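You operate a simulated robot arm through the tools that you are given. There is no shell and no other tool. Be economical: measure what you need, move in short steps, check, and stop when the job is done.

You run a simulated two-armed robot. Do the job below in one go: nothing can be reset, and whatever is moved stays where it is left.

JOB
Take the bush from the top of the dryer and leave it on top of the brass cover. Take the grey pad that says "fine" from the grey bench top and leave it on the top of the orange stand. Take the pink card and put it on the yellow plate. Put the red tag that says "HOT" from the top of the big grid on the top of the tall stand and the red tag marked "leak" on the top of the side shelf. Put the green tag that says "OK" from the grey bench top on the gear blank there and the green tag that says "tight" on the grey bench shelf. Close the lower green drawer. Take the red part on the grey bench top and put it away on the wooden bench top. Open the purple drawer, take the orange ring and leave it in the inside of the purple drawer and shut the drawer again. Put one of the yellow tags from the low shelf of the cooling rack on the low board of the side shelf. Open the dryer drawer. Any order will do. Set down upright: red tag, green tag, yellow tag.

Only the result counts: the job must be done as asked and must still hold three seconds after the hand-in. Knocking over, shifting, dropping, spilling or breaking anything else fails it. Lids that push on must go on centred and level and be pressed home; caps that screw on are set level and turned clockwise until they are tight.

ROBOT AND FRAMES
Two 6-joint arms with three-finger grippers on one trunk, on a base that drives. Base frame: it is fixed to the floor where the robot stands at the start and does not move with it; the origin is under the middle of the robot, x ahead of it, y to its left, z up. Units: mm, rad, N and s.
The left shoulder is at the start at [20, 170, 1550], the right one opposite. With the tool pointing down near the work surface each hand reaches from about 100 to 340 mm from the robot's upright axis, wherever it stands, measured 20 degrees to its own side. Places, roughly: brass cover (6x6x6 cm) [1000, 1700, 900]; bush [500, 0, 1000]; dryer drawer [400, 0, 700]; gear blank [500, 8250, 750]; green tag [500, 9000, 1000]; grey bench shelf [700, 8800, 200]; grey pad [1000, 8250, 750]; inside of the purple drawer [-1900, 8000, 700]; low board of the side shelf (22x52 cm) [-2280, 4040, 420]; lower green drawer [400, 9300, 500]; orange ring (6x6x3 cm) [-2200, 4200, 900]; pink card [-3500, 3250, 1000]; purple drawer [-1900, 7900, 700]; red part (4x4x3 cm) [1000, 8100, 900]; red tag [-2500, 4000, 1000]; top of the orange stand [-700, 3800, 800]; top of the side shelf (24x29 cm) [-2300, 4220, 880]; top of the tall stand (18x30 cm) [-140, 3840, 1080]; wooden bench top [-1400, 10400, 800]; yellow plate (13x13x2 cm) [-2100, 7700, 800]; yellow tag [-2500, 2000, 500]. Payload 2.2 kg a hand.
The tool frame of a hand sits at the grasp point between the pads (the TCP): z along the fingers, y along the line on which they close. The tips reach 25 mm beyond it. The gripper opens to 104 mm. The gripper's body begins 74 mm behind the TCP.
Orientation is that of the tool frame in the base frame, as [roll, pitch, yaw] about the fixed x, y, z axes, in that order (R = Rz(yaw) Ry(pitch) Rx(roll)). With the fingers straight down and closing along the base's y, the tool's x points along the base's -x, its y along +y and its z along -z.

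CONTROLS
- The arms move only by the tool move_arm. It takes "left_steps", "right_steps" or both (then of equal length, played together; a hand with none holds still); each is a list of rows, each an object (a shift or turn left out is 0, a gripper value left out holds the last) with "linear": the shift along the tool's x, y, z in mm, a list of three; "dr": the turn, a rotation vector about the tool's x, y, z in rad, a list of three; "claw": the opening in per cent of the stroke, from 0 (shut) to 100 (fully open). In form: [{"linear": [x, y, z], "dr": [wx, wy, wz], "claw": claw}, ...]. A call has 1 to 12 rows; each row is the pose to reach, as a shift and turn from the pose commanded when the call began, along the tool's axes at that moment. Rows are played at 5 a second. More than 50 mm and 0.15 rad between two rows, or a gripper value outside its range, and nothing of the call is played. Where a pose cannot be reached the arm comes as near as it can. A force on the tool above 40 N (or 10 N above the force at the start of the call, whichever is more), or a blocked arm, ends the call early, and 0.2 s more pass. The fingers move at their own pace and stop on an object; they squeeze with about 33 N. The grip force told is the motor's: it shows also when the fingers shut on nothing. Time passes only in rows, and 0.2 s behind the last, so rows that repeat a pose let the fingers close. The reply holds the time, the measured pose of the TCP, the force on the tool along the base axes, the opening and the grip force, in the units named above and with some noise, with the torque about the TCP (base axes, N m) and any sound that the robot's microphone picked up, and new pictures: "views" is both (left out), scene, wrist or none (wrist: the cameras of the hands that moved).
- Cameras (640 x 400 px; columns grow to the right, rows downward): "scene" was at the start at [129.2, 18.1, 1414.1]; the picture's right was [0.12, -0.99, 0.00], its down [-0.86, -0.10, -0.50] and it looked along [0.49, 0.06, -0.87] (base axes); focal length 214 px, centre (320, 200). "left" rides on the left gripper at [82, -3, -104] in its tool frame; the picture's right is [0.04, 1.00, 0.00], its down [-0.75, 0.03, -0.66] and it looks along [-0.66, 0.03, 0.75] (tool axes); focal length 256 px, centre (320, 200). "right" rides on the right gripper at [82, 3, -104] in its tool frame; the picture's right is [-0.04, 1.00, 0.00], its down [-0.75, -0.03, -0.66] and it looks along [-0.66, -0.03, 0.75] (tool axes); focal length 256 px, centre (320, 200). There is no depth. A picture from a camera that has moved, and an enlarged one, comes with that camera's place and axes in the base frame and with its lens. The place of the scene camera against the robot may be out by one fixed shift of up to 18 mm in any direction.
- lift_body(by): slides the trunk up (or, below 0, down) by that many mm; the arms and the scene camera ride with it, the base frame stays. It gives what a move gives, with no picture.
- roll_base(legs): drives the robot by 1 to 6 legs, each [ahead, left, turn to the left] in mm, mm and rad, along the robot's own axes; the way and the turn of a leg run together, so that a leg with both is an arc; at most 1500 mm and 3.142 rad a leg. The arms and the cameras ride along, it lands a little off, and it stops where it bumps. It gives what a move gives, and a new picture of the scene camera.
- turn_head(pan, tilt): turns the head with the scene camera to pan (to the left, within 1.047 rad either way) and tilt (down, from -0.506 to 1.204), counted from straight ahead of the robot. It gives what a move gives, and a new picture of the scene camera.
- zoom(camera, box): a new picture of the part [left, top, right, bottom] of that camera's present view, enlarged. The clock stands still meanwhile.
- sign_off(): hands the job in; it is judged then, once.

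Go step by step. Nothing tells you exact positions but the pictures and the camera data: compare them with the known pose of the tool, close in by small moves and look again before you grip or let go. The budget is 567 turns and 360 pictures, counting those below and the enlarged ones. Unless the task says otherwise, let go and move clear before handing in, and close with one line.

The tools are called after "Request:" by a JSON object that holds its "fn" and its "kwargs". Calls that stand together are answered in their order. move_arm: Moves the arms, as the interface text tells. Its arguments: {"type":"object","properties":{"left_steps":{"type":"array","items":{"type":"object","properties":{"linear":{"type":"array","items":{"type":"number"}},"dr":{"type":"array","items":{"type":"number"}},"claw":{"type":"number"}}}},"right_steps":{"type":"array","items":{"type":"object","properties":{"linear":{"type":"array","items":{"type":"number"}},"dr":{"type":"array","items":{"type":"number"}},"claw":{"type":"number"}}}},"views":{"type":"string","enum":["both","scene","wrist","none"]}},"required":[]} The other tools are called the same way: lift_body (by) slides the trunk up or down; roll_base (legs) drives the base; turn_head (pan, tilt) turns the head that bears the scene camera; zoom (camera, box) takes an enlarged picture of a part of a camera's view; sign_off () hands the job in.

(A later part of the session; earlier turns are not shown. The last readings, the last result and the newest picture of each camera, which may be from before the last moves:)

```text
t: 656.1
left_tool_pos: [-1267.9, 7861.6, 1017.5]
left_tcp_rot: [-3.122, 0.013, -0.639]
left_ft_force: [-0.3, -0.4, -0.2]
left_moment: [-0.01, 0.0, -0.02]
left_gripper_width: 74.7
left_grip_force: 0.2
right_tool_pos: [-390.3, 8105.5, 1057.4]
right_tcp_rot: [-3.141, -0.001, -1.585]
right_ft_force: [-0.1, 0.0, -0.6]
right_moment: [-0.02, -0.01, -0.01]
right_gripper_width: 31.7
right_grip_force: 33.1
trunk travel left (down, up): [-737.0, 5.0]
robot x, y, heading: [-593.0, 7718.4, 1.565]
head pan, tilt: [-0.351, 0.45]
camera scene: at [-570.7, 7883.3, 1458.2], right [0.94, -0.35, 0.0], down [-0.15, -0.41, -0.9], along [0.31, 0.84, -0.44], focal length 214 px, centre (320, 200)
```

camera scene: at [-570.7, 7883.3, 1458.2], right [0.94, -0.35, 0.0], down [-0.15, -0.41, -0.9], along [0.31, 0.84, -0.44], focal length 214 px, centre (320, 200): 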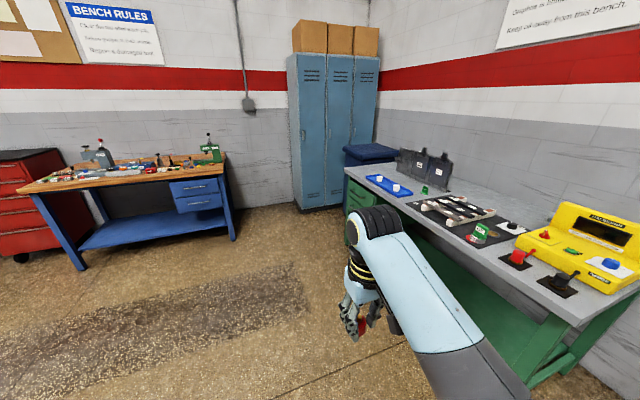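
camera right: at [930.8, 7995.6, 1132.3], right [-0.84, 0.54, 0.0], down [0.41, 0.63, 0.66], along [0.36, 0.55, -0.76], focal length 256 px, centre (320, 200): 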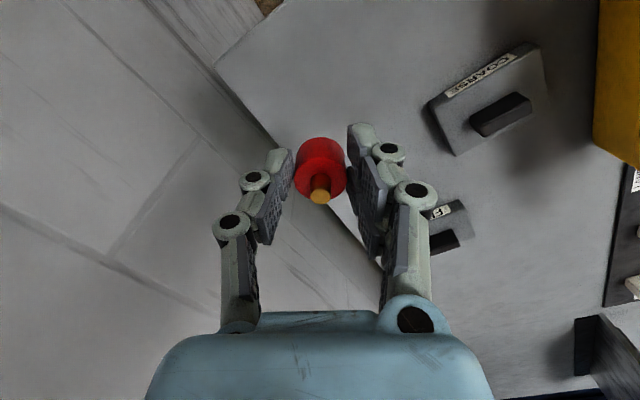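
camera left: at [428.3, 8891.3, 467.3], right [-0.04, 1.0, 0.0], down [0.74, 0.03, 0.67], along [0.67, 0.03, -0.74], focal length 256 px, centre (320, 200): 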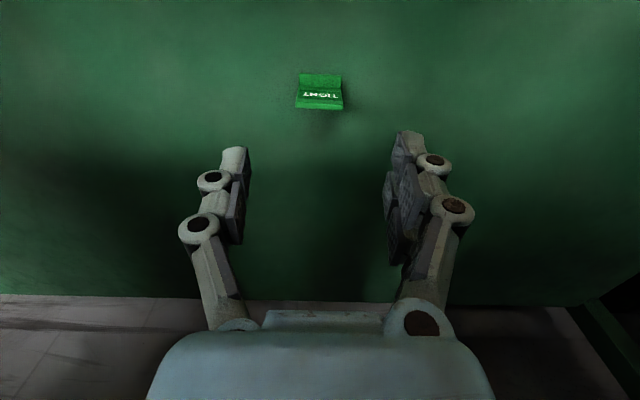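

Request:
{"fn": "roll_base", "kwargs": {"legs": [[1100, 0, 0], [150, 650, 0]]}}

Request:
{"fn": "turn_head", "kwargs": {"pan": 0.0, "tilt": 0.5}}

Request:
{"fn": "zoom", "kwargs": {"camera": "scene", "box": [160, 120, 480, 300]}}

```text
t: 665.0
left_tool_pos: [-1913.1, 9107.7, 1016.7]
left_tcp_rot: [-3.122, 0.012, -0.634]
left_ft_force: [-0.8, 0.5, -0.2]
left_moment: [0.01, -0.01, 0.02]
left_gripper_width: 74.9
left_grip_force: 0.0
right_tool_pos: [-1035.6, 9356.3, 1056.2]
right_tcp_rot: [3.141, -0.001, -1.579]
right_ft_force: [0.2, 0.4, -1.7]
right_moment: [-0.01, -0.07, -0.01]
right_gripper_width: 31.7
right_grip_force: 33.0
trunk travel left (down, up): [-737.0, 5.0]
robot x, y, heading: [-1237.4, 8962.7, 1.572]
head pan, tilt: [-0.351, 0.45]
camera scene: at [-1215.0, 9133.6, 1458.2], right [0.94, -0.34, 0.0], down [-0.15, -0.41, -0.9], along [0.31, 0.85, -0.44], focal length 214 px, centre (320, 200)
```

scene: 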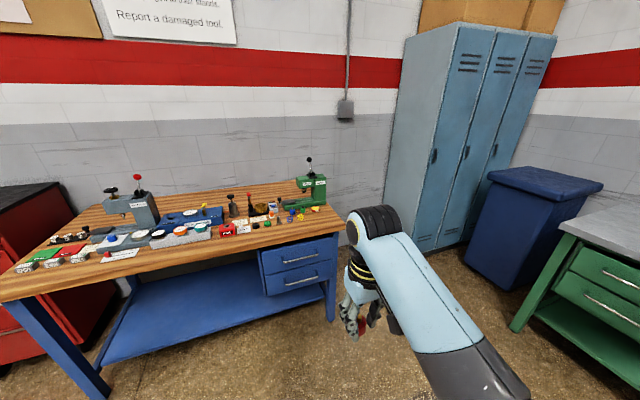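

```text
t: 665.9
left_tool_pos: [-1912.6, 9107.4, 1017.0]
left_tcp_rot: [-3.123, 0.013, -0.635]
left_ft_force: [0.2, 0.4, 0.9]
left_moment: [-0.03, 0.0, 0.03]
left_gripper_width: 74.8
left_grip_force: 0.0
right_tool_pos: [-1034.2, 9355.8, 1056.6]
right_tcp_rot: [3.142, -0.001, -1.579]
right_ft_force: [0.1, 0.3, -2.4]
right_moment: [-0.03, 0.03, 0.01]
right_gripper_width: 31.6
right_grip_force: 33.0
trunk travel left (down, up): [-737.0, 5.0]
robot x, y, heading: [-1240.2, 8968.3, 1.573]
head pan, tilt: [0.0, 0.499]
camera scene: at [-1246.2, 9138.1, 1453.7], right [1.0, 0.0, 0.0], down [0.0, -0.48, -0.88], along [0.0, 0.88, -0.48], focal length 214 px, centre (320, 200)
```

scene: 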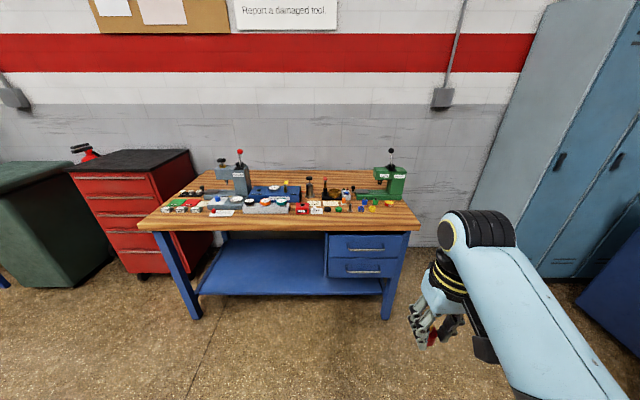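

```text
2.00 times, centred on (320, 210) of scene
camera zoom: at [-1246.2, 9138.1, 1453.7], right [1.0, 0.0, 0.0], down [0.0, -0.48, -0.88], along [0.0, 0.88, -0.48], focal length 429 px, centre (320, 180)
```

zoom: 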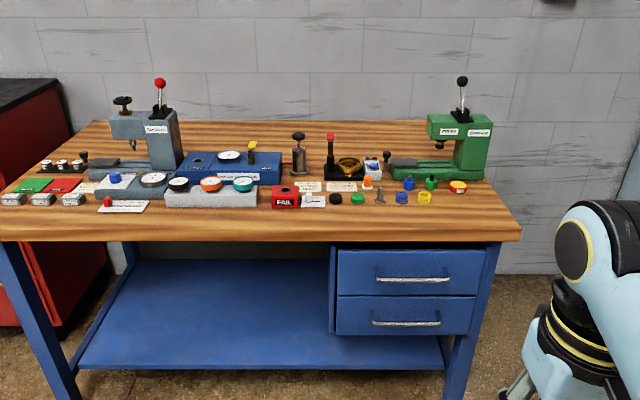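

The wooden bench has a free spot at its front right corner, near (−825, 10125). I'll drive there with the right hand.

Request:
{"fn": "roll_base", "kwargs": {"legs": [[600, -215, 0]]}}

Request:
{"fn": "zoom", "kwargs": {"camera": "right", "box": [0, 0, 640, 400]}}

```text
t: 669.4
left_tool_pos: [-1695.4, 9706.0, 1016.3]
left_tcp_rot: [-3.122, 0.011, -0.632]
left_ft_force: [0.9, 0.2, 0.2]
left_moment: [0.01, 0.01, 0.0]
left_gripper_width: 74.9
left_grip_force: 0.1
right_tool_pos: [-819.9, 9956.4, 1057.6]
right_tcp_rot: [-3.141, -0.001, -1.578]
right_ft_force: [0.6, -0.3, -2.2]
right_moment: [-0.01, -0.01, -0.03]
right_gripper_width: 32.0
right_grip_force: 32.9
trunk travel left (down, up): [-737.0, 5.0]
robot x, y, heading: [-1025.9, 9569.8, 1.574]
head pan, tilt: [0.0, 0.499]
camera scene: at [-1030.9, 9738.1, 1453.7], right [1.0, 0.0, 0.0], down [0.0, -0.48, -0.88], along [0.0, 0.88, -0.48], focal length 214 px, centre (320, 200)
```

scene: 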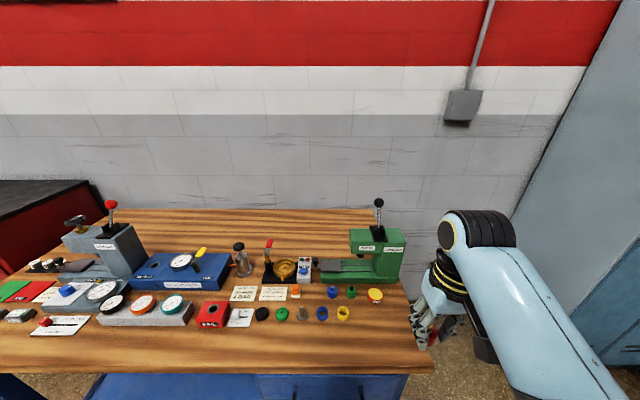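

```text
1.00 times, centred on (320, 200) of right (not enlarged: the box is as wide or as high as the picture)
camera zoom: at [-824.7, 9874.6, 1161.7], right [-1.0, 0.05, 0.0], down [0.04, 0.75, 0.66], along [0.03, 0.65, -0.76], focal length 256 px, centre (320, 200)
```

zoom: 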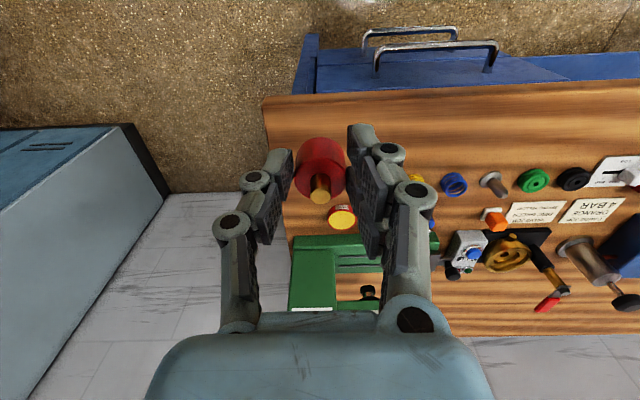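

The free spot is about (−832, 10085) with the bench top at z ≈ 810. I'll drive ahead 128 mm and lower.

Request:
{"fn": "roll_base", "kwargs": {"legs": [[128, 10, 0]]}}

Request:
{"fn": "move_arm", "kwargs": {"right_steps": [{"linear": [0, 0, 40]}, {"linear": [0, 0, 80]}, {"linear": [0, 0, 120]}, {"linear": [0, 0, 155]}, {"linear": [0, 0, 175]}, {"linear": [0, 0, 175]}], "views": "both"}}

```text
t: 670.7
left_tool_pos: [-1707.3, 9832.3, 1016.6]
left_tcp_rot: [-3.125, 0.011, -0.631]
left_ft_force: [0.0, 0.8, 0.4]
left_moment: [0.02, -0.01, -0.03]
left_gripper_width: 75.1
left_grip_force: 0.0
right_tool_pos: [-830.0, 10083.9, 1056.7]
right_tcp_rot: [3.141, -0.003, -1.578]
right_ft_force: [-1.0, 0.4, -1.5]
right_moment: [-0.03, -0.01, -0.03]
right_gripper_width: 31.7
right_grip_force: 33.1
trunk travel left (down, up): [-737.0, 5.0]
robot x, y, heading: [-1031.9, 9693.7, 1.573]
head pan, tilt: [0.0, 0.499]
camera scene: at [-1041.1, 9864.7, 1453.7], right [1.0, 0.0, 0.0], down [0.0, -0.48, -0.88], along [0.0, 0.88, -0.48], focal length 214 px, centre (320, 200)
```

scene: 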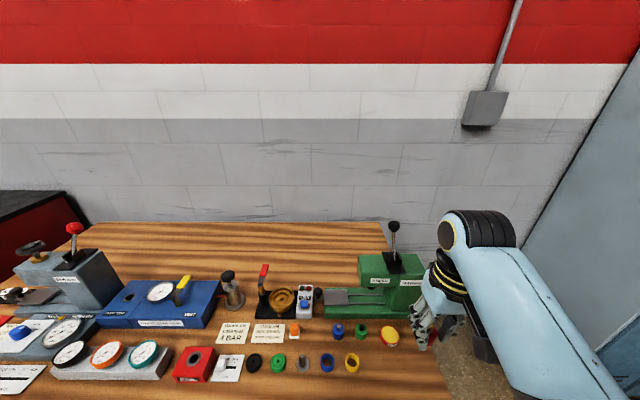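

```text
t: 672.1
left_tool_pos: [-1705.6, 9833.4, 1017.9]
left_tcp_rot: [-3.121, 0.013, -0.63]
left_ft_force: [-1.0, -0.4, -0.2]
left_moment: [-0.01, -0.01, 0.0]
left_gripper_width: 74.7
left_grip_force: 0.1
right_tool_pos: [-828.8, 10084.1, 882.6]
right_tcp_rot: [3.141, 0.0, -1.578]
right_ft_force: [0.4, 1.7, 6.0]
right_moment: [0.07, -0.02, 0.0]
right_gripper_width: 31.8
right_grip_force: 32.4
trunk travel left (down, up): [-737.0, 5.0]
robot x, y, heading: [-1033.7, 9694.9, 1.57]
head pan, tilt: [0.0, 0.499]
camera scene: at [-1041.2, 9864.4, 1453.8], right [1.0, 0.0, 0.0], down [0.0, -0.48, -0.88], along [0.0, 0.88, -0.48], focal length 214 px, centre (320, 200)
camera right: at [-834.2, 10001.3, 987.1], right [-1.0, 0.05, 0.0], down [0.04, 0.75, 0.66], along [0.03, 0.66, -0.75], focal length 256 px, centre (320, 200)
```

scene: 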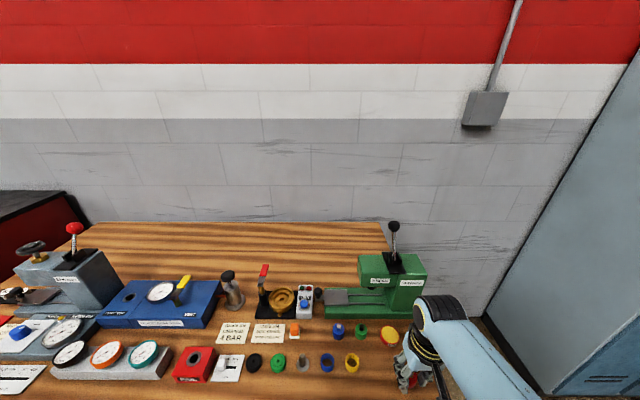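
right: 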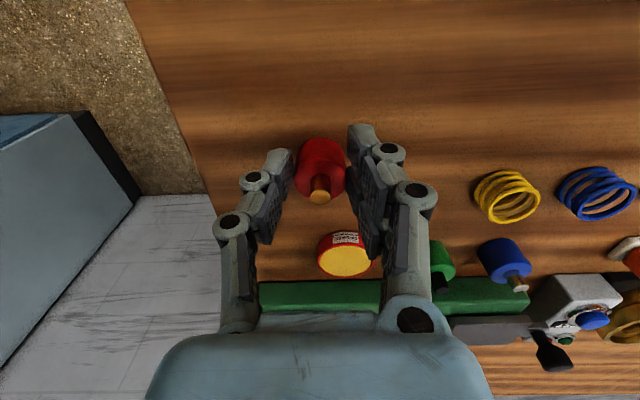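

It's already touching the bench lightly. I'll settle 2 mm, release and rise.

Request:
{"fn": "move_arm", "kwargs": {"right_steps": [{"linear": [0, 0, 2]}, {"linear": [0, 0, 2], "claw": 50}, {"linear": [0, 0, 2], "claw": 70}, {"linear": [0, 0, 2], "claw": 70}, {"linear": [0, 0, -40]}, {"linear": [0, 0, -85]}, {"linear": [0, 0, -130]}, {"linear": [0, 0, -150]}], "views": "wrist"}}

```text
t: 673.9
left_tool_pos: [-1706.7, 9832.6, 1015.3]
left_tcp_rot: [-3.124, 0.012, -0.632]
left_ft_force: [0.5, -0.4, -0.1]
left_moment: [-0.01, -0.01, 0.03]
left_gripper_width: 74.9
left_grip_force: 0.0
right_tool_pos: [-829.1, 10081.7, 1033.1]
right_tcp_rot: [-3.141, -0.002, -1.579]
right_ft_force: [0.0, 0.2, 0.4]
right_moment: [-0.02, 0.01, 0.01]
right_gripper_width: 73.1
right_grip_force: 0.1
trunk travel left (down, up): [-737.0, 5.0]
robot x, y, heading: [-1039.4, 9691.4, 1.571]
head pan, tilt: [0.0, 0.499]
camera right: at [-834.3, 10000.1, 1137.3], right [-1.0, 0.05, 0.0], down [0.04, 0.75, 0.66], along [0.03, 0.65, -0.76], focal length 256 px, centre (320, 200)
```

right: 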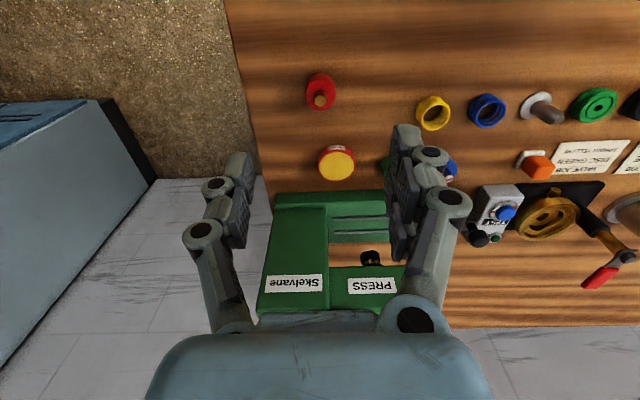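

The red part is on the wooden bench. Now back to the bench's south end for the FINE pad, by the same way.

Request:
{"fn": "roll_base", "kwargs": {"legs": [[-128, -10, 0], [-600, 215, 0], [-150, -650, 0], [-1100, 0, 0], [0, 0, -0.526]]}}

```text
t: 688.3
left_tool_pos: [-1089.0, 8176.9, 1015.6]
left_tcp_rot: [-3.122, 0.011, -1.15]
left_ft_force: [0.0, 0.5, -0.7]
left_moment: [0.03, -0.01, -0.02]
left_gripper_width: 75.1
left_grip_force: 0.1
right_tool_pos: [-204.1, 7958.1, 1032.7]
right_tcp_rot: [3.141, -0.002, -2.096]
right_ft_force: [-0.6, -0.3, 0.1]
right_moment: [0.0, -0.02, 0.02]
right_gripper_width: 72.8
right_grip_force: 0.1
trunk travel left (down, up): [-737.0, 5.0]
robot x, y, heading: [-570.4, 7723.9, 1.058]
head pan, tilt: [0.0, 0.499]
camera scene: at [-501.2, 7872.6, 1453.7], right [0.87, -0.49, 0.0], down [-0.24, -0.42, -0.88], along [0.43, 0.76, -0.48], focal length 214 px, centre (320, 200)
```

scene: 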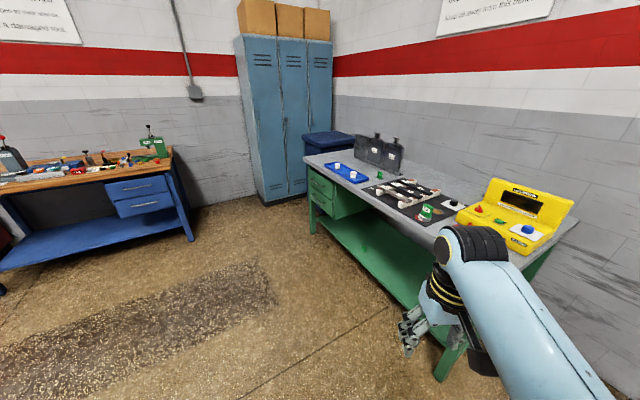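

Request:
{"fn": "roll_base", "kwargs": {"legs": [[285, -480, 0], [215, -405, 0]]}}

Request:
{"fn": "roll_base", "kwargs": {"legs": [[0, 0, 0.34], [60, -100, 0]]}}

Request:
{"fn": "zoom", "kwargs": {"camera": "right", "box": [0, 0, 640, 400]}}

```text
t: 693.9
left_tool_pos: [-70.0, 8173.3, 1015.2]
left_tcp_rot: [-3.123, 0.013, -1.146]
left_ft_force: [1.1, -0.5, 0.4]
left_moment: [0.0, 0.03, -0.01]
left_gripper_width: 75.1
left_grip_force: 0.1
right_tool_pos: [817.5, 7957.4, 1032.1]
right_tcp_rot: [-3.141, -0.002, -2.094]
right_ft_force: [-0.2, 0.3, 0.3]
right_moment: [-0.03, 0.02, 0.03]
right_gripper_width: 73.0
right_grip_force: 0.0
trunk travel left (down, up): [-737.0, 5.0]
robot x, y, heading: [445.9, 7717.8, 1.056]
head pan, tilt: [0.0, 0.499]
camera scene: at [519.1, 7870.5, 1453.7], right [0.87, -0.49, 0.0], down [-0.24, -0.42, -0.88], along [0.43, 0.76, -0.48], focal length 214 px, centre (320, 200)
```

scene: 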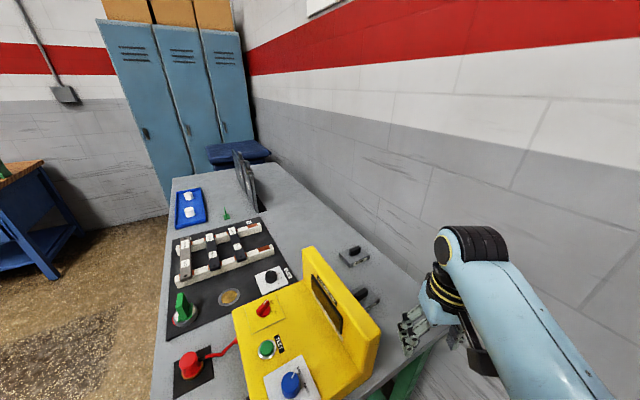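

```text
t: 694.9
left_tool_pos: [-118.7, 8108.7, 1016.6]
left_tcp_rot: [-3.123, 0.012, -1.029]
left_ft_force: [-0.1, -0.2, -0.6]
left_moment: [-0.01, 0.0, -0.02]
left_gripper_width: 74.8
left_grip_force: 0.0
right_tool_pos: [789.0, 7992.4, 1031.0]
right_tcp_rot: [-3.129, -0.016, -1.977]
right_ft_force: [2.1, -7.1, 4.7]
right_moment: [-0.03, 0.29, 0.21]
right_gripper_width: 72.8
right_grip_force: 0.1
trunk travel left (down, up): [-737.0, 5.0]
robot x, y, heading: [447.8, 7716.4, 1.171]
head pan, tilt: [0.0, 0.499]
stopped in leg 1: the force on the tool passed its limit at 52 N (the readings are from after the stop); the commanded pose is now the measured one
camera scene: at [502.8, 7877.8, 1453.8], right [0.92, -0.39, 0.0], down [-0.19, -0.44, -0.88], along [0.34, 0.81, -0.48], focal length 214 px, centre (320, 200)
```

scene: 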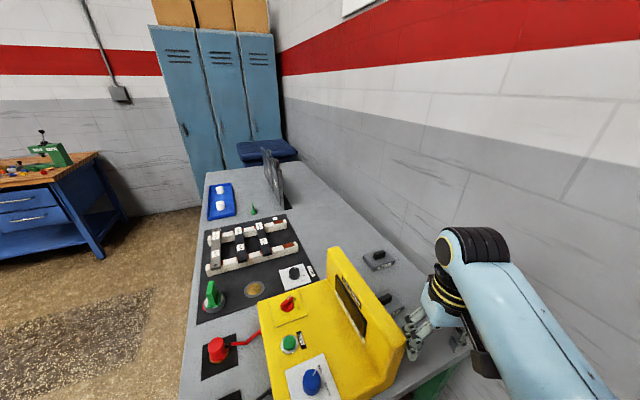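

```text
1.00 times, centred on (320, 200) of right (not enlarged: the box is as wide or as high as the picture)
camera zoom: at [752.4, 7919.9, 1136.9], right [-0.9, 0.43, -0.01], down [0.32, 0.69, 0.64], along [0.29, 0.58, -0.76], focal length 256 px, centre (320, 200)
```

zoom: 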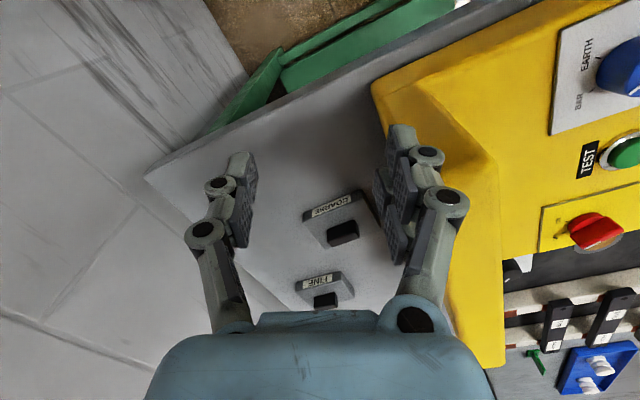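

The left finger bumped the tester during the turn. I'll turn back off it and check that it hasn't moved.

Request:
{"fn": "roll_base", "kwargs": {"legs": [[0, 0, -0.126]]}}

Request:
{"fn": "turn_head", "kwargs": {"pan": -0.35, "tilt": 0.45}}

```text
t: 695.9
left_tool_pos: [-65.7, 8179.8, 1017.6]
left_tcp_rot: [-3.123, 0.01, -1.157]
left_ft_force: [-0.5, -0.7, 0.1]
left_moment: [-0.01, 0.0, 0.0]
left_gripper_width: 75.0
left_grip_force: 0.1
right_tool_pos: [820.9, 7948.4, 1031.9]
right_tcp_rot: [-3.13, -0.014, -2.104]
right_ft_force: [0.9, 0.3, -0.6]
right_moment: [0.01, 0.01, -0.04]
right_gripper_width: 72.4
right_grip_force: 0.1
trunk travel left (down, up): [-737.0, 5.0]
robot x, y, heading: [448.9, 7719.3, 1.046]
head pan, tilt: [0.0, 0.499]
camera scene: at [520.7, 7869.7, 1453.7], right [0.87, -0.5, 0.0], down [-0.24, -0.41, -0.88], along [0.44, 0.76, -0.48], focal length 214 px, centre (320, 200)
```

scene: 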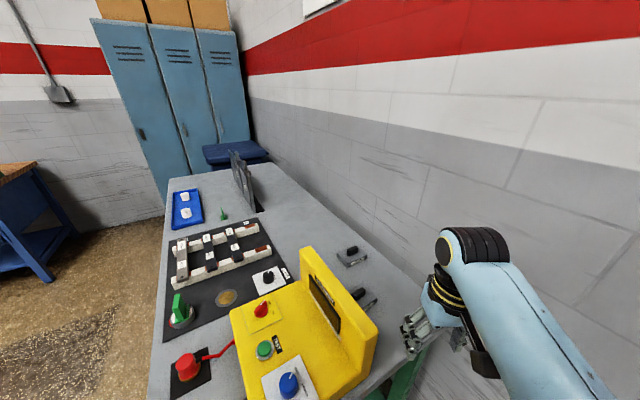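

```text
t: 696.8
left_tool_pos: [-65.4, 8178.1, 1017.0]
left_tcp_rot: [-3.123, 0.013, -1.154]
left_ft_force: [-0.2, -0.5, -0.2]
left_moment: [0.0, -0.01, -0.03]
left_gripper_width: 74.7
left_grip_force: 0.1
right_tool_pos: [821.3, 7948.4, 1030.5]
right_tcp_rot: [-3.132, -0.014, -2.103]
right_ft_force: [-0.4, -0.1, -0.3]
right_moment: [0.05, -0.03, -0.01]
right_gripper_width: 72.6
right_grip_force: 0.1
trunk travel left (down, up): [-737.0, 5.0]
robot x, y, heading: [444.5, 7720.6, 1.045]
head pan, tilt: [-0.351, 0.45]
camera scene: at [545.3, 7849.5, 1458.2], right [0.64, -0.77, 0.0], down [-0.33, -0.28, -0.9], along [0.69, 0.58, -0.44], focal length 214 px, centre (320, 200)
```

scene: 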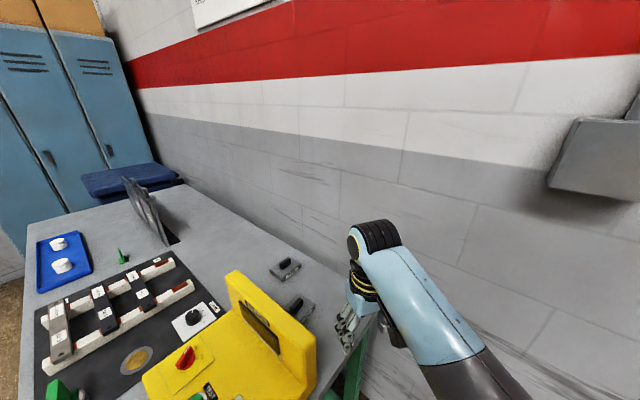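

Compared with the earlier view from the same spot, the tester hasn't moved. I'll translate east first, so the hand clears the tester, then turn.

Request:
{"fn": "roll_base", "kwargs": {"legs": [[120, -112, 0]]}}

Request:
{"fn": "zoom", "kwargs": {"camera": "right", "box": [0, 0, 640, 400]}}

```text
t: 698.2
left_tool_pos: [93.2, 8227.4, 1016.5]
left_tcp_rot: [-3.123, 0.013, -1.158]
left_ft_force: [0.8, -0.5, 0.7]
left_moment: [0.0, 0.05, -0.01]
left_gripper_width: 74.8
left_grip_force: 0.0
right_tool_pos: [978.7, 7995.3, 1031.0]
right_tcp_rot: [-3.134, -0.015, -2.103]
right_ft_force: [0.5, 0.5, 0.8]
right_moment: [-0.02, 0.01, 0.01]
right_gripper_width: 72.8
right_grip_force: 0.1
trunk travel left (down, up): [-737.0, 5.0]
robot x, y, heading: [605.4, 7770.8, 1.042]
head pan, tilt: [-0.351, 0.45]
camera scene: at [703.9, 7897.1, 1458.2], right [0.64, -0.77, 0.0], down [-0.33, -0.28, -0.9], along [0.69, 0.58, -0.44], focal length 214 px, centre (320, 200)
```

scene: 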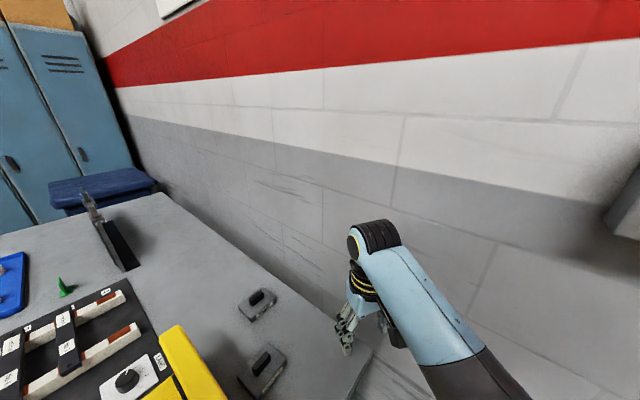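

```text
1.00 times, centred on (320, 200) of right (not enlarged: the box is as wide or as high as the picture)
camera zoom: at [932.9, 7927.8, 1136.6], right [-0.84, 0.54, -0.01], down [0.41, 0.65, 0.64], along [0.36, 0.54, -0.76], focal length 256 px, centre (320, 200)
```

zoom: 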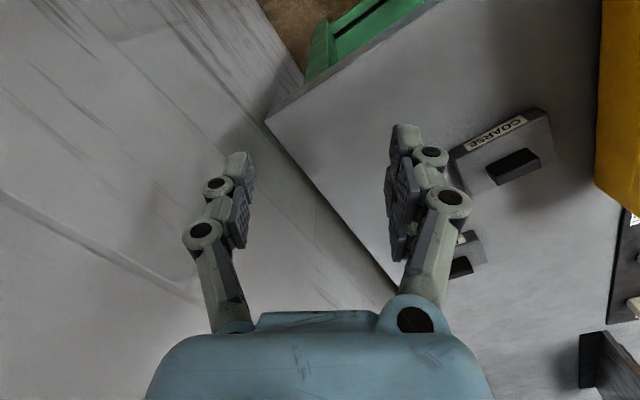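

Request:
{"fn": "roll_base", "kwargs": {"legs": [[0, 0, 0.35]]}}

Request:
{"fn": "zoom", "kwargs": {"camera": "right", "box": [0, 0, 640, 400]}}

```text
t: 699.7
left_tool_pos: [-32.8, 8024.2, 1016.6]
left_tcp_rot: [-3.121, 0.012, -0.809]
left_ft_force: [-0.7, 0.1, 0.8]
left_moment: [-0.01, -0.01, -0.01]
left_gripper_width: 74.7
left_grip_force: 0.1
right_tool_pos: [878.0, 8109.2, 1031.1]
right_tcp_rot: [-3.13, -0.015, -1.755]
right_ft_force: [-0.1, 0.5, -0.1]
right_moment: [-0.02, -0.01, 0.01]
right_gripper_width: 72.7
right_grip_force: 0.0
trunk travel left (down, up): [-737.0, 5.0]
robot x, y, heading: [608.5, 7769.9, 1.393]
head pan, tilt: [-0.351, 0.45]
camera scene: at [656.0, 7925.7, 1458.2], right [0.86, -0.5, 0.0], down [-0.22, -0.38, -0.9], along [0.45, 0.78, -0.44], focal length 214 px, centre (320, 200)
```

scene: 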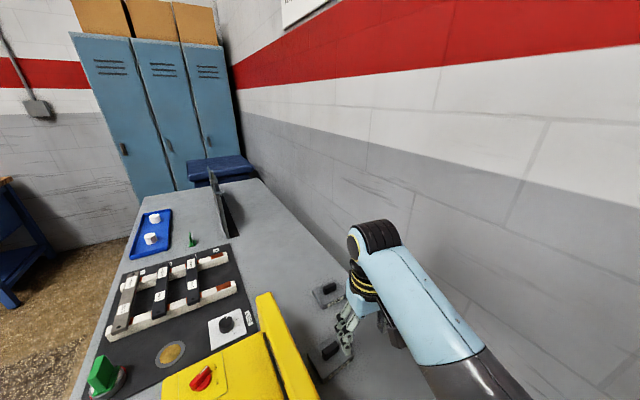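

```text
1.00 times, centred on (320, 200) of right (not enlarged: the box is as wide or as high as the picture)
camera zoom: at [857.4, 8030.6, 1136.8], right [-0.98, 0.22, -0.01], down [0.16, 0.75, 0.65], along [0.15, 0.63, -0.76], focal length 256 px, centre (320, 200)
```

zoom: 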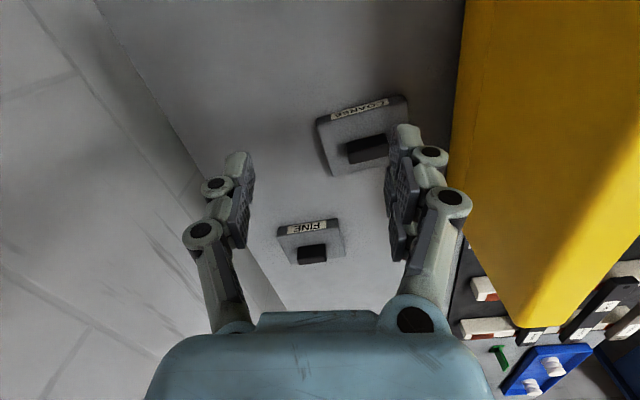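

The FINE knob is at (936, 8317), and the hand's closing axis already lines up with its long side. I'll reach over it.

Request:
{"fn": "move_arm", "kwargs": {"right_steps": [{"linear": [-40, -4, -3]}, {"linear": [-80, -8, -6]}, {"linear": [-120, -12, -6]}, {"linear": [-160, -15, -6]}, {"linear": [-195, -18, -6]}, {"linear": [-195, -18, -6]}], "views": "none"}}

Request:
{"fn": "lift_body", "kwargs": {"by": -70}}

Request:
{"fn": "zoom", "kwargs": {"camera": "right", "box": [0, 0, 640, 400]}}

```text
t: 701.1
left_tool_pos: [-33.0, 8022.0, 1016.1]
left_tcp_rot: [-3.123, 0.013, -0.809]
left_ft_force: [-0.3, 0.4, 0.1]
left_moment: [0.04, -0.03, 0.04]
left_gripper_width: 75.2
left_grip_force: 0.1
right_tool_pos: [929.9, 8296.4, 1035.7]
right_tcp_rot: [-3.131, -0.014, -1.754]
right_ft_force: [0.3, -0.1, 0.9]
right_moment: [0.03, -0.01, -0.05]
right_gripper_width: 73.0
right_grip_force: 0.0
trunk travel left (down, up): [-737.0, 5.0]
robot x, y, heading: [604.5, 7766.4, 1.39]
head pan, tilt: [-0.351, 0.45]
```

```text
t: 702.1
left_tool_pos: [-33.5, 8022.9, 946.2]
left_tcp_rot: [-3.123, 0.013, -0.81]
left_ft_force: [-0.4, -1.2, 0.2]
left_moment: [0.03, -0.01, 0.0]
left_gripper_width: 75.1
left_grip_force: 0.1
right_tool_pos: [931.0, 8297.6, 964.6]
right_tcp_rot: [-3.13, -0.014, -1.754]
right_ft_force: [-0.2, -0.1, -0.3]
right_moment: [0.01, 0.02, -0.01]
right_gripper_width: 72.8
right_grip_force: 0.1
trunk travel left (down, up): [-667.0, 75.0]
robot x, y, heading: [601.9, 7760.3, 1.395]
head pan, tilt: [-0.351, 0.45]
```

```text
1.00 times, centred on (320, 200) of right (not enlarged: the box is as wide or as high as the picture)
camera zoom: at [910.9, 8219.3, 1070.0], right [-0.98, 0.22, -0.01], down [0.16, 0.75, 0.65], along [0.15, 0.63, -0.76], focal length 256 px, centre (320, 200)
```

zoom: 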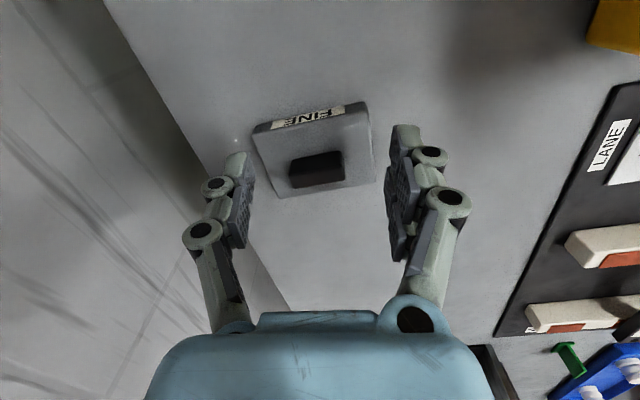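

Request:
{"fn": "move_arm", "kwargs": {"right_steps": [{"linear": [-15, -2, 10]}, {"linear": [-27, -3, 25]}, {"linear": [-27, -3, 38]}, {"linear": [-27, -3, 38]}], "views": "wrist"}}

```text
t: 703.1
left_tool_pos: [-32.9, 8023.0, 945.1]
left_tcp_rot: [-3.122, 0.014, -0.809]
left_ft_force: [0.0, 0.2, 0.8]
left_moment: [0.01, 0.0, 0.01]
left_gripper_width: 74.8
left_grip_force: 0.0
right_tool_pos: [936.7, 8309.1, 933.2]
right_tcp_rot: [-3.132, -0.016, -1.755]
right_ft_force: [0.3, -0.3, -1.1]
right_moment: [0.04, -0.03, 0.01]
right_gripper_width: 72.6
right_grip_force: 0.0
right hand out of reach, approached as far as the arm can: row 2, 3, 4
trunk travel left (down, up): [-667.0, 75.0]
robot x, y, heading: [603.4, 7768.0, 1.4]
head pan, tilt: [-0.351, 0.45]
camera right: at [917.0, 8231.8, 1038.5], right [-0.98, 0.22, -0.01], down [0.16, 0.75, 0.64], along [0.15, 0.63, -0.76], focal length 256 px, centre (320, 200)
```

right: 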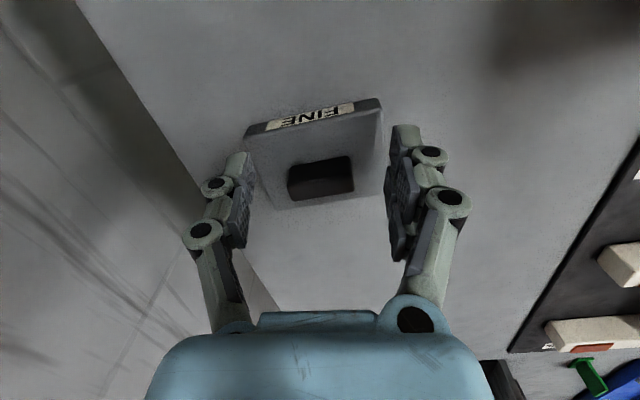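

Reach is short at this height. I'll raise the hand 70 mm, lower the trunk 80 mm, then continue.

Request:
{"fn": "move_arm", "kwargs": {"right_steps": [{"linear": [0, 0, -30]}, {"linear": [0, 0, -60]}, {"linear": [0, 0, -85]}, {"linear": [0, 0, -85]}], "views": "none"}}

Request:
{"fn": "lift_body", "kwargs": {"by": -80}}

Request:
{"fn": "zoom", "kwargs": {"camera": "right", "box": [0, 0, 640, 400]}}

```text
t: 704.1
left_tool_pos: [-33.2, 8022.8, 946.4]
left_tcp_rot: [-3.121, 0.012, -0.809]
left_ft_force: [-0.5, 0.5, 0.0]
left_moment: [0.03, -0.02, 0.0]
left_gripper_width: 75.3
left_grip_force: 0.1
right_tool_pos: [936.8, 8310.3, 1019.1]
right_tcp_rot: [-3.13, -0.017, -1.752]
right_ft_force: [-0.5, -0.2, 0.4]
right_moment: [-0.03, 0.01, 0.01]
right_gripper_width: 72.8
right_grip_force: 0.1
trunk travel left (down, up): [-667.0, 75.0]
robot x, y, heading: [603.4, 7763.4, 1.399]
head pan, tilt: [-0.351, 0.45]
```

```text
t: 705.3
left_tool_pos: [-31.3, 8023.3, 865.9]
left_tcp_rot: [-3.124, 0.013, -0.809]
left_ft_force: [0.0, 0.5, -0.2]
left_moment: [-0.01, -0.02, -0.01]
left_gripper_width: 74.7
left_grip_force: 0.0
right_tool_pos: [936.4, 8310.9, 939.8]
right_tcp_rot: [-3.131, -0.015, -1.754]
right_ft_force: [-0.4, 0.4, -0.4]
right_moment: [0.01, -0.02, -0.01]
right_gripper_width: 72.8
right_grip_force: 0.1
trunk travel left (down, up): [-587.0, 155.0]
robot x, y, heading: [607.6, 7766.8, 1.394]
head pan, tilt: [-0.351, 0.45]
```

```text
1.00 times, centred on (320, 200) of right (not enlarged: the box is as wide or as high as the picture)
camera zoom: at [916.4, 8232.6, 1044.2], right [-0.98, 0.22, -0.01], down [0.16, 0.75, 0.65], along [0.15, 0.63, -0.76], focal length 256 px, centre (320, 200)
```

zoom: 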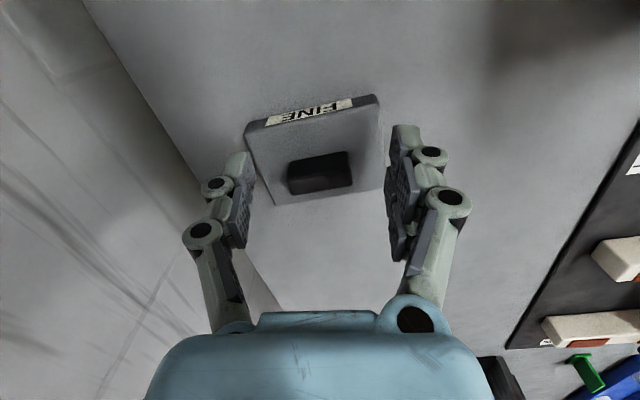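

Request:
{"fn": "move_arm", "kwargs": {"right_steps": [{"linear": [-14, 0, 5]}, {"linear": [-14, 0, 15]}, {"linear": [-14, 0, 24]}, {"linear": [-14, 0, 24]}], "views": "wrist"}}

```text
t: 706.3
left_tool_pos: [-33.6, 8022.6, 865.9]
left_tcp_rot: [-3.122, 0.013, -0.808]
left_ft_force: [0.0, -0.1, -0.1]
left_moment: [0.02, -0.01, 0.02]
left_gripper_width: 75.0
left_grip_force: 0.1
right_tool_pos: [938.9, 8323.9, 914.6]
right_tcp_rot: [-3.13, -0.015, -1.754]
right_ft_force: [0.6, 0.5, 0.1]
right_moment: [0.0, -0.02, 0.01]
right_gripper_width: 73.0
right_grip_force: 0.0
trunk travel left (down, up): [-587.0, 155.0]
robot x, y, heading: [602.9, 7767.3, 1.389]
head pan, tilt: [-0.351, 0.45]
camera right: at [918.8, 8245.8, 1019.9], right [-0.98, 0.22, -0.01], down [0.16, 0.75, 0.65], along [0.15, 0.63, -0.76], focal length 256 px, centre (320, 200)
```

right: 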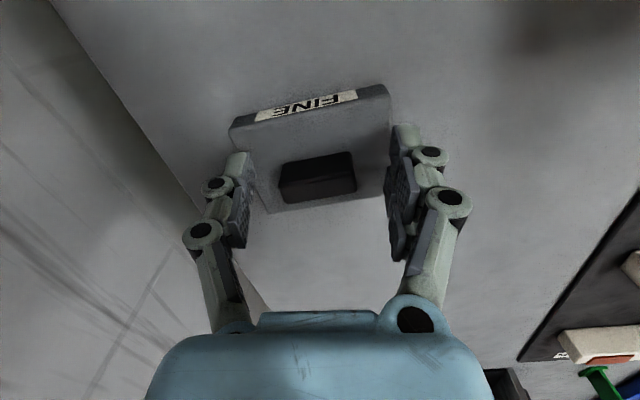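

Request:
{"fn": "move_arm", "kwargs": {"right_steps": [{"linear": [2, 0, -2], "claw": 50}, {"linear": [2, 0, -2], "claw": 20}, {"linear": [2, 0, -2], "claw": 10}, {"linear": [2, 0, -2], "claw": 10}], "views": "wrist"}}

```text
t: 707.3
left_tool_pos: [-33.8, 8023.6, 865.8]
left_tcp_rot: [-3.122, 0.012, -0.808]
left_ft_force: [-0.7, -1.0, 0.0]
left_moment: [0.01, -0.04, -0.01]
left_gripper_width: 74.9
left_grip_force: 0.1
right_tool_pos: [938.7, 8321.6, 915.6]
right_tcp_rot: [-3.132, -0.015, -1.755]
right_ft_force: [-0.1, 1.0, -0.1]
right_moment: [0.02, 0.02, 0.0]
right_gripper_width: 45.3
right_grip_force: 33.0
trunk travel left (down, up): [-587.0, 155.0]
robot x, y, heading: [606.5, 7771.0, 1.394]
head pan, tilt: [-0.351, 0.45]
camera right: at [918.8, 8243.8, 1021.7], right [-0.98, 0.22, -0.01], down [0.16, 0.75, 0.64], along [0.15, 0.63, -0.76], focal length 256 px, centre (320, 200)
```

right: 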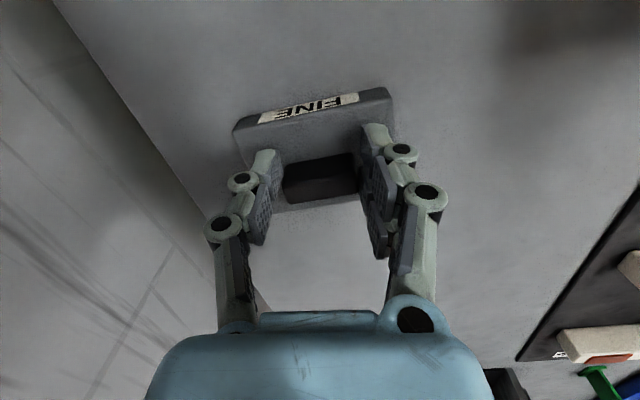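

The knob is gripped at 45 mm. I'll lift.

Request:
{"fn": "move_arm", "kwargs": {"right_steps": [{"linear": [0, 0, -10]}, {"linear": [0, 0, -40]}, {"linear": [0, 0, -75]}, {"linear": [0, 0, -75]}], "views": "wrist"}}

Request:
{"fn": "lift_body", "kwargs": {"by": 155}}

```text
t: 708.3
left_tool_pos: [-34.0, 8024.2, 865.5]
left_tcp_rot: [-3.122, 0.011, -0.809]
left_ft_force: [0.8, 0.6, -0.9]
left_moment: [-0.03, -0.02, 0.01]
left_gripper_width: 74.9
left_grip_force: 0.1
right_tool_pos: [938.8, 8324.5, 990.4]
right_tcp_rot: [-3.131, -0.015, -1.755]
right_ft_force: [0.3, 0.6, -1.3]
right_moment: [-0.01, 0.01, 0.01]
right_gripper_width: 44.8
right_grip_force: 32.7
trunk travel left (down, up): [-587.0, 155.0]
robot x, y, heading: [602.9, 7768.4, 1.393]
head pan, tilt: [-0.351, 0.45]
camera right: at [918.6, 8245.7, 1095.9], right [-0.98, 0.22, -0.01], down [0.16, 0.75, 0.64], along [0.15, 0.63, -0.76], focal length 256 px, centre (320, 200)
```

right: 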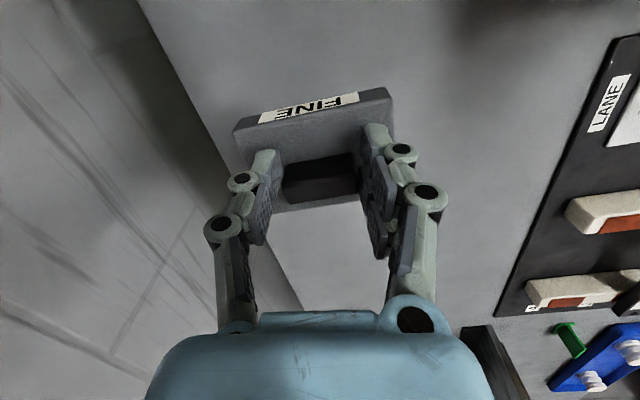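

```text
t: 710.1
left_tool_pos: [-33.7, 8023.7, 1020.2]
left_tcp_rot: [-3.124, 0.012, -0.81]
left_ft_force: [-0.2, -0.5, 0.0]
left_moment: [0.0, 0.01, -0.02]
left_gripper_width: 75.1
left_grip_force: 0.0
right_tool_pos: [938.4, 8323.8, 1145.8]
right_tcp_rot: [-3.133, -0.015, -1.755]
right_ft_force: [0.1, 0.8, -0.9]
right_moment: [-0.02, 0.02, 0.0]
right_gripper_width: 44.9
right_grip_force: 33.2
trunk travel left (down, up): [-742.0, 0.0]
robot x, y, heading: [605.6, 7771.2, 1.396]
head pan, tilt: [-0.351, 0.45]
```

The FINE pad is held well above the tester. I'll retract the arm and back out west along the same way.

Request:
{"fn": "move_arm", "kwargs": {"right_steps": [{"linear": [40, 4, 5]}, {"linear": [80, 8, 10]}, {"linear": [120, 12, 15]}, {"linear": [160, 15, 22]}, {"linear": [200, 18, 30]}, {"linear": [200, 18, 30]}], "views": "none"}}

Request:
{"fn": "roll_base", "kwargs": {"legs": [[0, 0, -0.35], [-120, 112, 0], [-228, 410, 0], [-285, 480, 0]]}}

```text
t: 711.5
left_tool_pos: [-33.2, 8023.4, 1021.9]
left_tcp_rot: [-3.124, 0.01, -0.807]
left_ft_force: [0.2, -0.2, 0.4]
left_moment: [-0.01, 0.04, -0.02]
left_gripper_width: 75.0
left_grip_force: 0.1
right_tool_pos: [883.6, 8132.6, 1110.4]
right_tcp_rot: [-3.134, -0.013, -1.753]
right_ft_force: [-0.2, 0.1, -1.9]
right_moment: [-0.03, 0.01, -0.01]
right_gripper_width: 45.0
right_grip_force: 32.9
right hand out of reach, approached as far as the arm can: row 4, 5, 6
trunk travel left (down, up): [-742.0, 0.0]
robot x, y, heading: [605.0, 7768.5, 1.393]
head pan, tilt: [-0.351, 0.45]
```

```text
t: 719.2
left_tool_pos: [-1095.1, 8182.2, 1021.3]
left_tcp_rot: [-3.122, 0.012, -1.156]
left_ft_force: [0.1, -0.5, 0.4]
left_moment: [-0.01, 0.03, 0.04]
left_gripper_width: 74.8
left_grip_force: 0.2
right_tool_pos: [-194.4, 7973.6, 1110.8]
right_tcp_rot: [-3.133, -0.012, -2.099]
right_ft_force: [0.1, 0.6, -1.6]
right_moment: [-0.01, 0.0, 0.02]
right_gripper_width: 45.1
right_grip_force: 32.8
trunk travel left (down, up): [-742.0, 0.0]
robot x, y, heading: [-579.4, 7722.6, 1.049]
head pan, tilt: [-0.351, 0.45]
camera scene: at [-482.8, 7853.9, 1463.2], right [0.64, -0.77, 0.0], down [-0.33, -0.28, -0.9], along [0.69, 0.58, -0.44], focal length 214 px, centre (320, 200)
```

scene: 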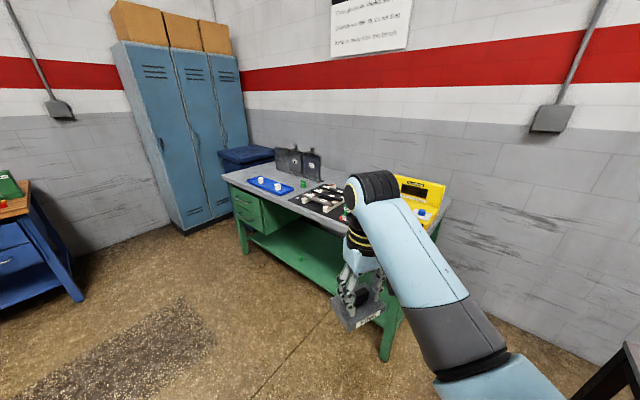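

I'm clear of the bench. The orange stand is far south at (−700, 3800), so first I'll fold the left arm forward to fit through the gaps.

Request:
{"fn": "move_arm", "kwargs": {"left_steps": [{"linear": [-12, -45, 0], "dr": [0, 0, 0.078]}, {"linear": [-20, -91, 0], "dr": [0, 0, 0.156]}, {"linear": [-24, -137, 0], "dr": [0, 0, 0.234]}, {"linear": [-24, -183, 0], "dr": [0, 0, 0.312]}, {"linear": [-20, -227, 0], "dr": [0, 0, 0.39]}, {"linear": [-12, -272, 0], "dr": [0, 0, 0.468]}, {"linear": [1, -315, 0], "dr": [0, 0, 0.546]}, {"linear": [16, -356, 0], "dr": [0, 0, 0.624]}, {"linear": [36, -395, 0], "dr": [0, 0, 0.702]}, {"linear": [58, -433, 0], "dr": [0, 0, 0.78]}, {"linear": [84, -467, 0], "dr": [0, 0, 0.858]}, {"linear": [113, -499, 0], "dr": [0, 0, 0.936]}], "views": "none"}}

Request:
{"fn": "roll_base", "kwargs": {"legs": [[0, 0, 0.522], [0, 250, 0], [-1100, 0, 0]]}}

```text
t: 721.9
left_tool_pos: [-589.7, 8278.4, 1028.0]
left_tcp_rot: [3.14, 0.021, -2.093]
left_ft_force: [0.9, -0.4, -0.6]
left_moment: [0.02, 0.04, -0.04]
left_gripper_width: 74.9
left_grip_force: 0.1
right_tool_pos: [-193.9, 7973.0, 1110.1]
right_tcp_rot: [-3.132, -0.012, -2.099]
right_ft_force: [0.6, 0.1, -1.3]
right_moment: [-0.03, 0.01, 0.01]
right_gripper_width: 44.7
right_grip_force: 32.5
trunk travel left (down, up): [-742.0, 0.0]
robot x, y, heading: [-583.3, 7726.1, 1.053]
head pan, tilt: [-0.351, 0.45]
```

```text
t: 730.4
left_tool_pos: [-1117.5, 7098.3, 1028.8]
left_tcp_rot: [-3.14, 0.022, -1.576]
left_ft_force: [0.5, -0.3, 0.0]
left_moment: [0.01, 0.05, -0.02]
left_gripper_width: 74.8
left_grip_force: 0.0
right_tool_pos: [-621.6, 7027.7, 1110.9]
right_tcp_rot: [-3.132, -0.012, -1.584]
right_ft_force: [0.1, -0.3, -1.3]
right_moment: [0.0, 0.01, 0.02]
right_gripper_width: 44.4
right_grip_force: 33.0
trunk travel left (down, up): [-742.0, 0.0]
robot x, y, heading: [-837.8, 6618.4, 1.562]
head pan, tilt: [-0.351, 0.45]
camera scene: at [-809.6, 6787.3, 1463.2], right [0.94, -0.35, 0.0], down [-0.15, -0.41, -0.9], along [0.32, 0.84, -0.44], focal length 214 px, centre (320, 200)
```

scene: 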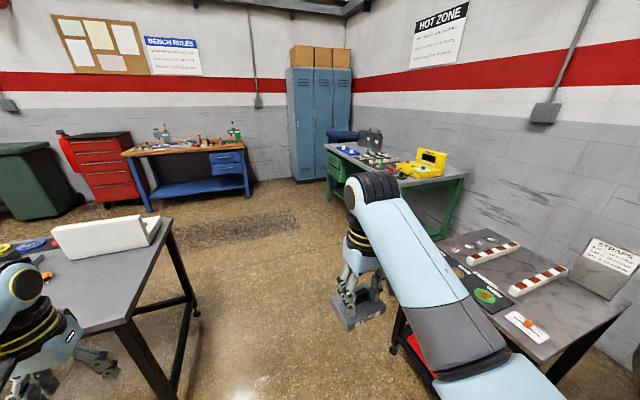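

Request:
{"fn": "roll_base", "kwargs": {"legs": [[-900, 0, 0.01], [0, 770, 0], [-1000, 0, 0]]}}

```text
t: 743.7
left_tool_pos: [-1891.2, 5194.7, 1028.1]
left_tcp_rot: [-3.14, 0.022, -1.567]
left_ft_force: [0.5, 0.0, 0.3]
left_moment: [-0.01, 0.01, 0.03]
left_gripper_width: 75.1
left_grip_force: 0.0
right_tool_pos: [-1394.6, 5127.6, 1110.0]
right_tcp_rot: [-3.13, -0.012, -1.578]
right_ft_force: [-0.5, 0.2, -1.5]
right_moment: [-0.02, -0.03, 0.0]
right_gripper_width: 43.9
right_grip_force: 33.5
trunk travel left (down, up): [-742.0, 0.0]
robot x, y, heading: [-1606.6, 4717.5, 1.569]
head pan, tilt: [-0.351, 0.45]
camera scene: at [-1580.4, 4885.4, 1463.2], right [0.94, -0.34, 0.0], down [-0.15, -0.41, -0.9], along [0.31, 0.85, -0.44], focal length 214 px, centre (320, 200)
```

scene: 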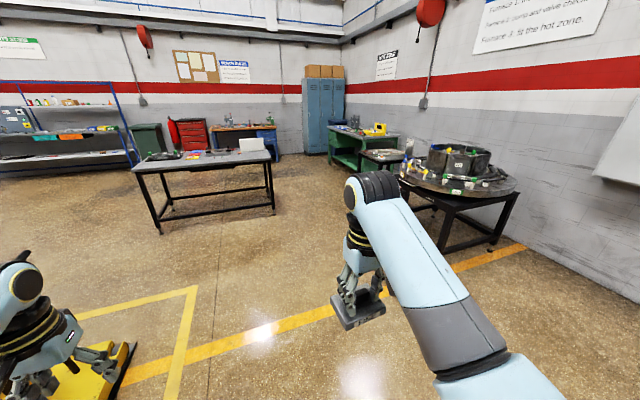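

Request:
{"fn": "roll_base", "kwargs": {"legs": [[-1000, 0, 0], [-700, 0, 0]]}}

Request:
{"fn": "turn_head", "kwargs": {"pan": -0.6, "tilt": 0.5}}

```text
t: 752.3
left_tool_pos: [-1892.0, 3487.3, 1028.5]
left_tcp_rot: [-3.139, 0.023, -1.567]
left_ft_force: [0.3, -0.3, 0.3]
left_moment: [0.0, 0.01, -0.02]
left_gripper_width: 74.8
left_grip_force: 0.2
right_tool_pos: [-1394.4, 3419.7, 1111.5]
right_tcp_rot: [-3.131, -0.012, -1.577]
right_ft_force: [-0.6, -0.3, -1.1]
right_moment: [-0.03, -0.01, -0.02]
right_gripper_width: 43.4
right_grip_force: 33.4
trunk travel left (down, up): [-742.0, 0.0]
robot x, y, heading: [-1605.2, 3014.4, 1.571]
head pan, tilt: [-0.351, 0.45]
camera scene: at [-1580.5, 3177.7, 1463.2], right [0.94, -0.34, 0.0], down [-0.15, -0.41, -0.9], along [0.31, 0.85, -0.44], focal length 214 px, centre (320, 200)
```

scene: 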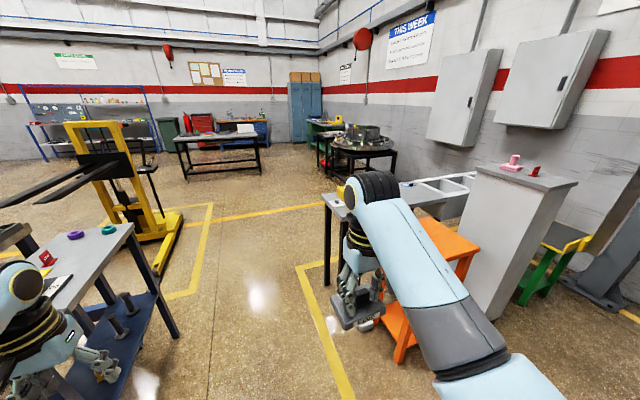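

```text
t: 753.1
left_tool_pos: [-1891.0, 3487.8, 1028.4]
left_tcp_rot: [-3.14, 0.023, -1.569]
left_ft_force: [-0.2, -0.7, -0.3]
left_moment: [0.01, -0.01, -0.01]
left_gripper_width: 75.1
left_grip_force: 0.1
right_tool_pos: [-1395.0, 3420.0, 1111.0]
right_tcp_rot: [-3.132, -0.012, -1.576]
right_ft_force: [0.4, -0.5, -1.6]
right_moment: [-0.02, -0.04, -0.01]
right_gripper_width: 43.7
right_grip_force: 32.9
trunk travel left (down, up): [-742.0, 0.0]
robot x, y, heading: [-1599.3, 3011.3, 1.575]
head pan, tilt: [-0.6, 0.499]
camera scene: at [-1560.7, 3166.9, 1458.7], right [0.83, -0.56, 0.0], down [-0.27, -0.4, -0.88], along [0.49, 0.73, -0.48], focal length 214 px, centre (320, 200)
```

scene: 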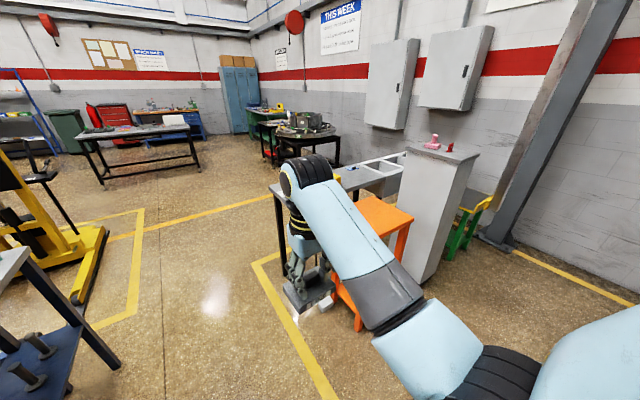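

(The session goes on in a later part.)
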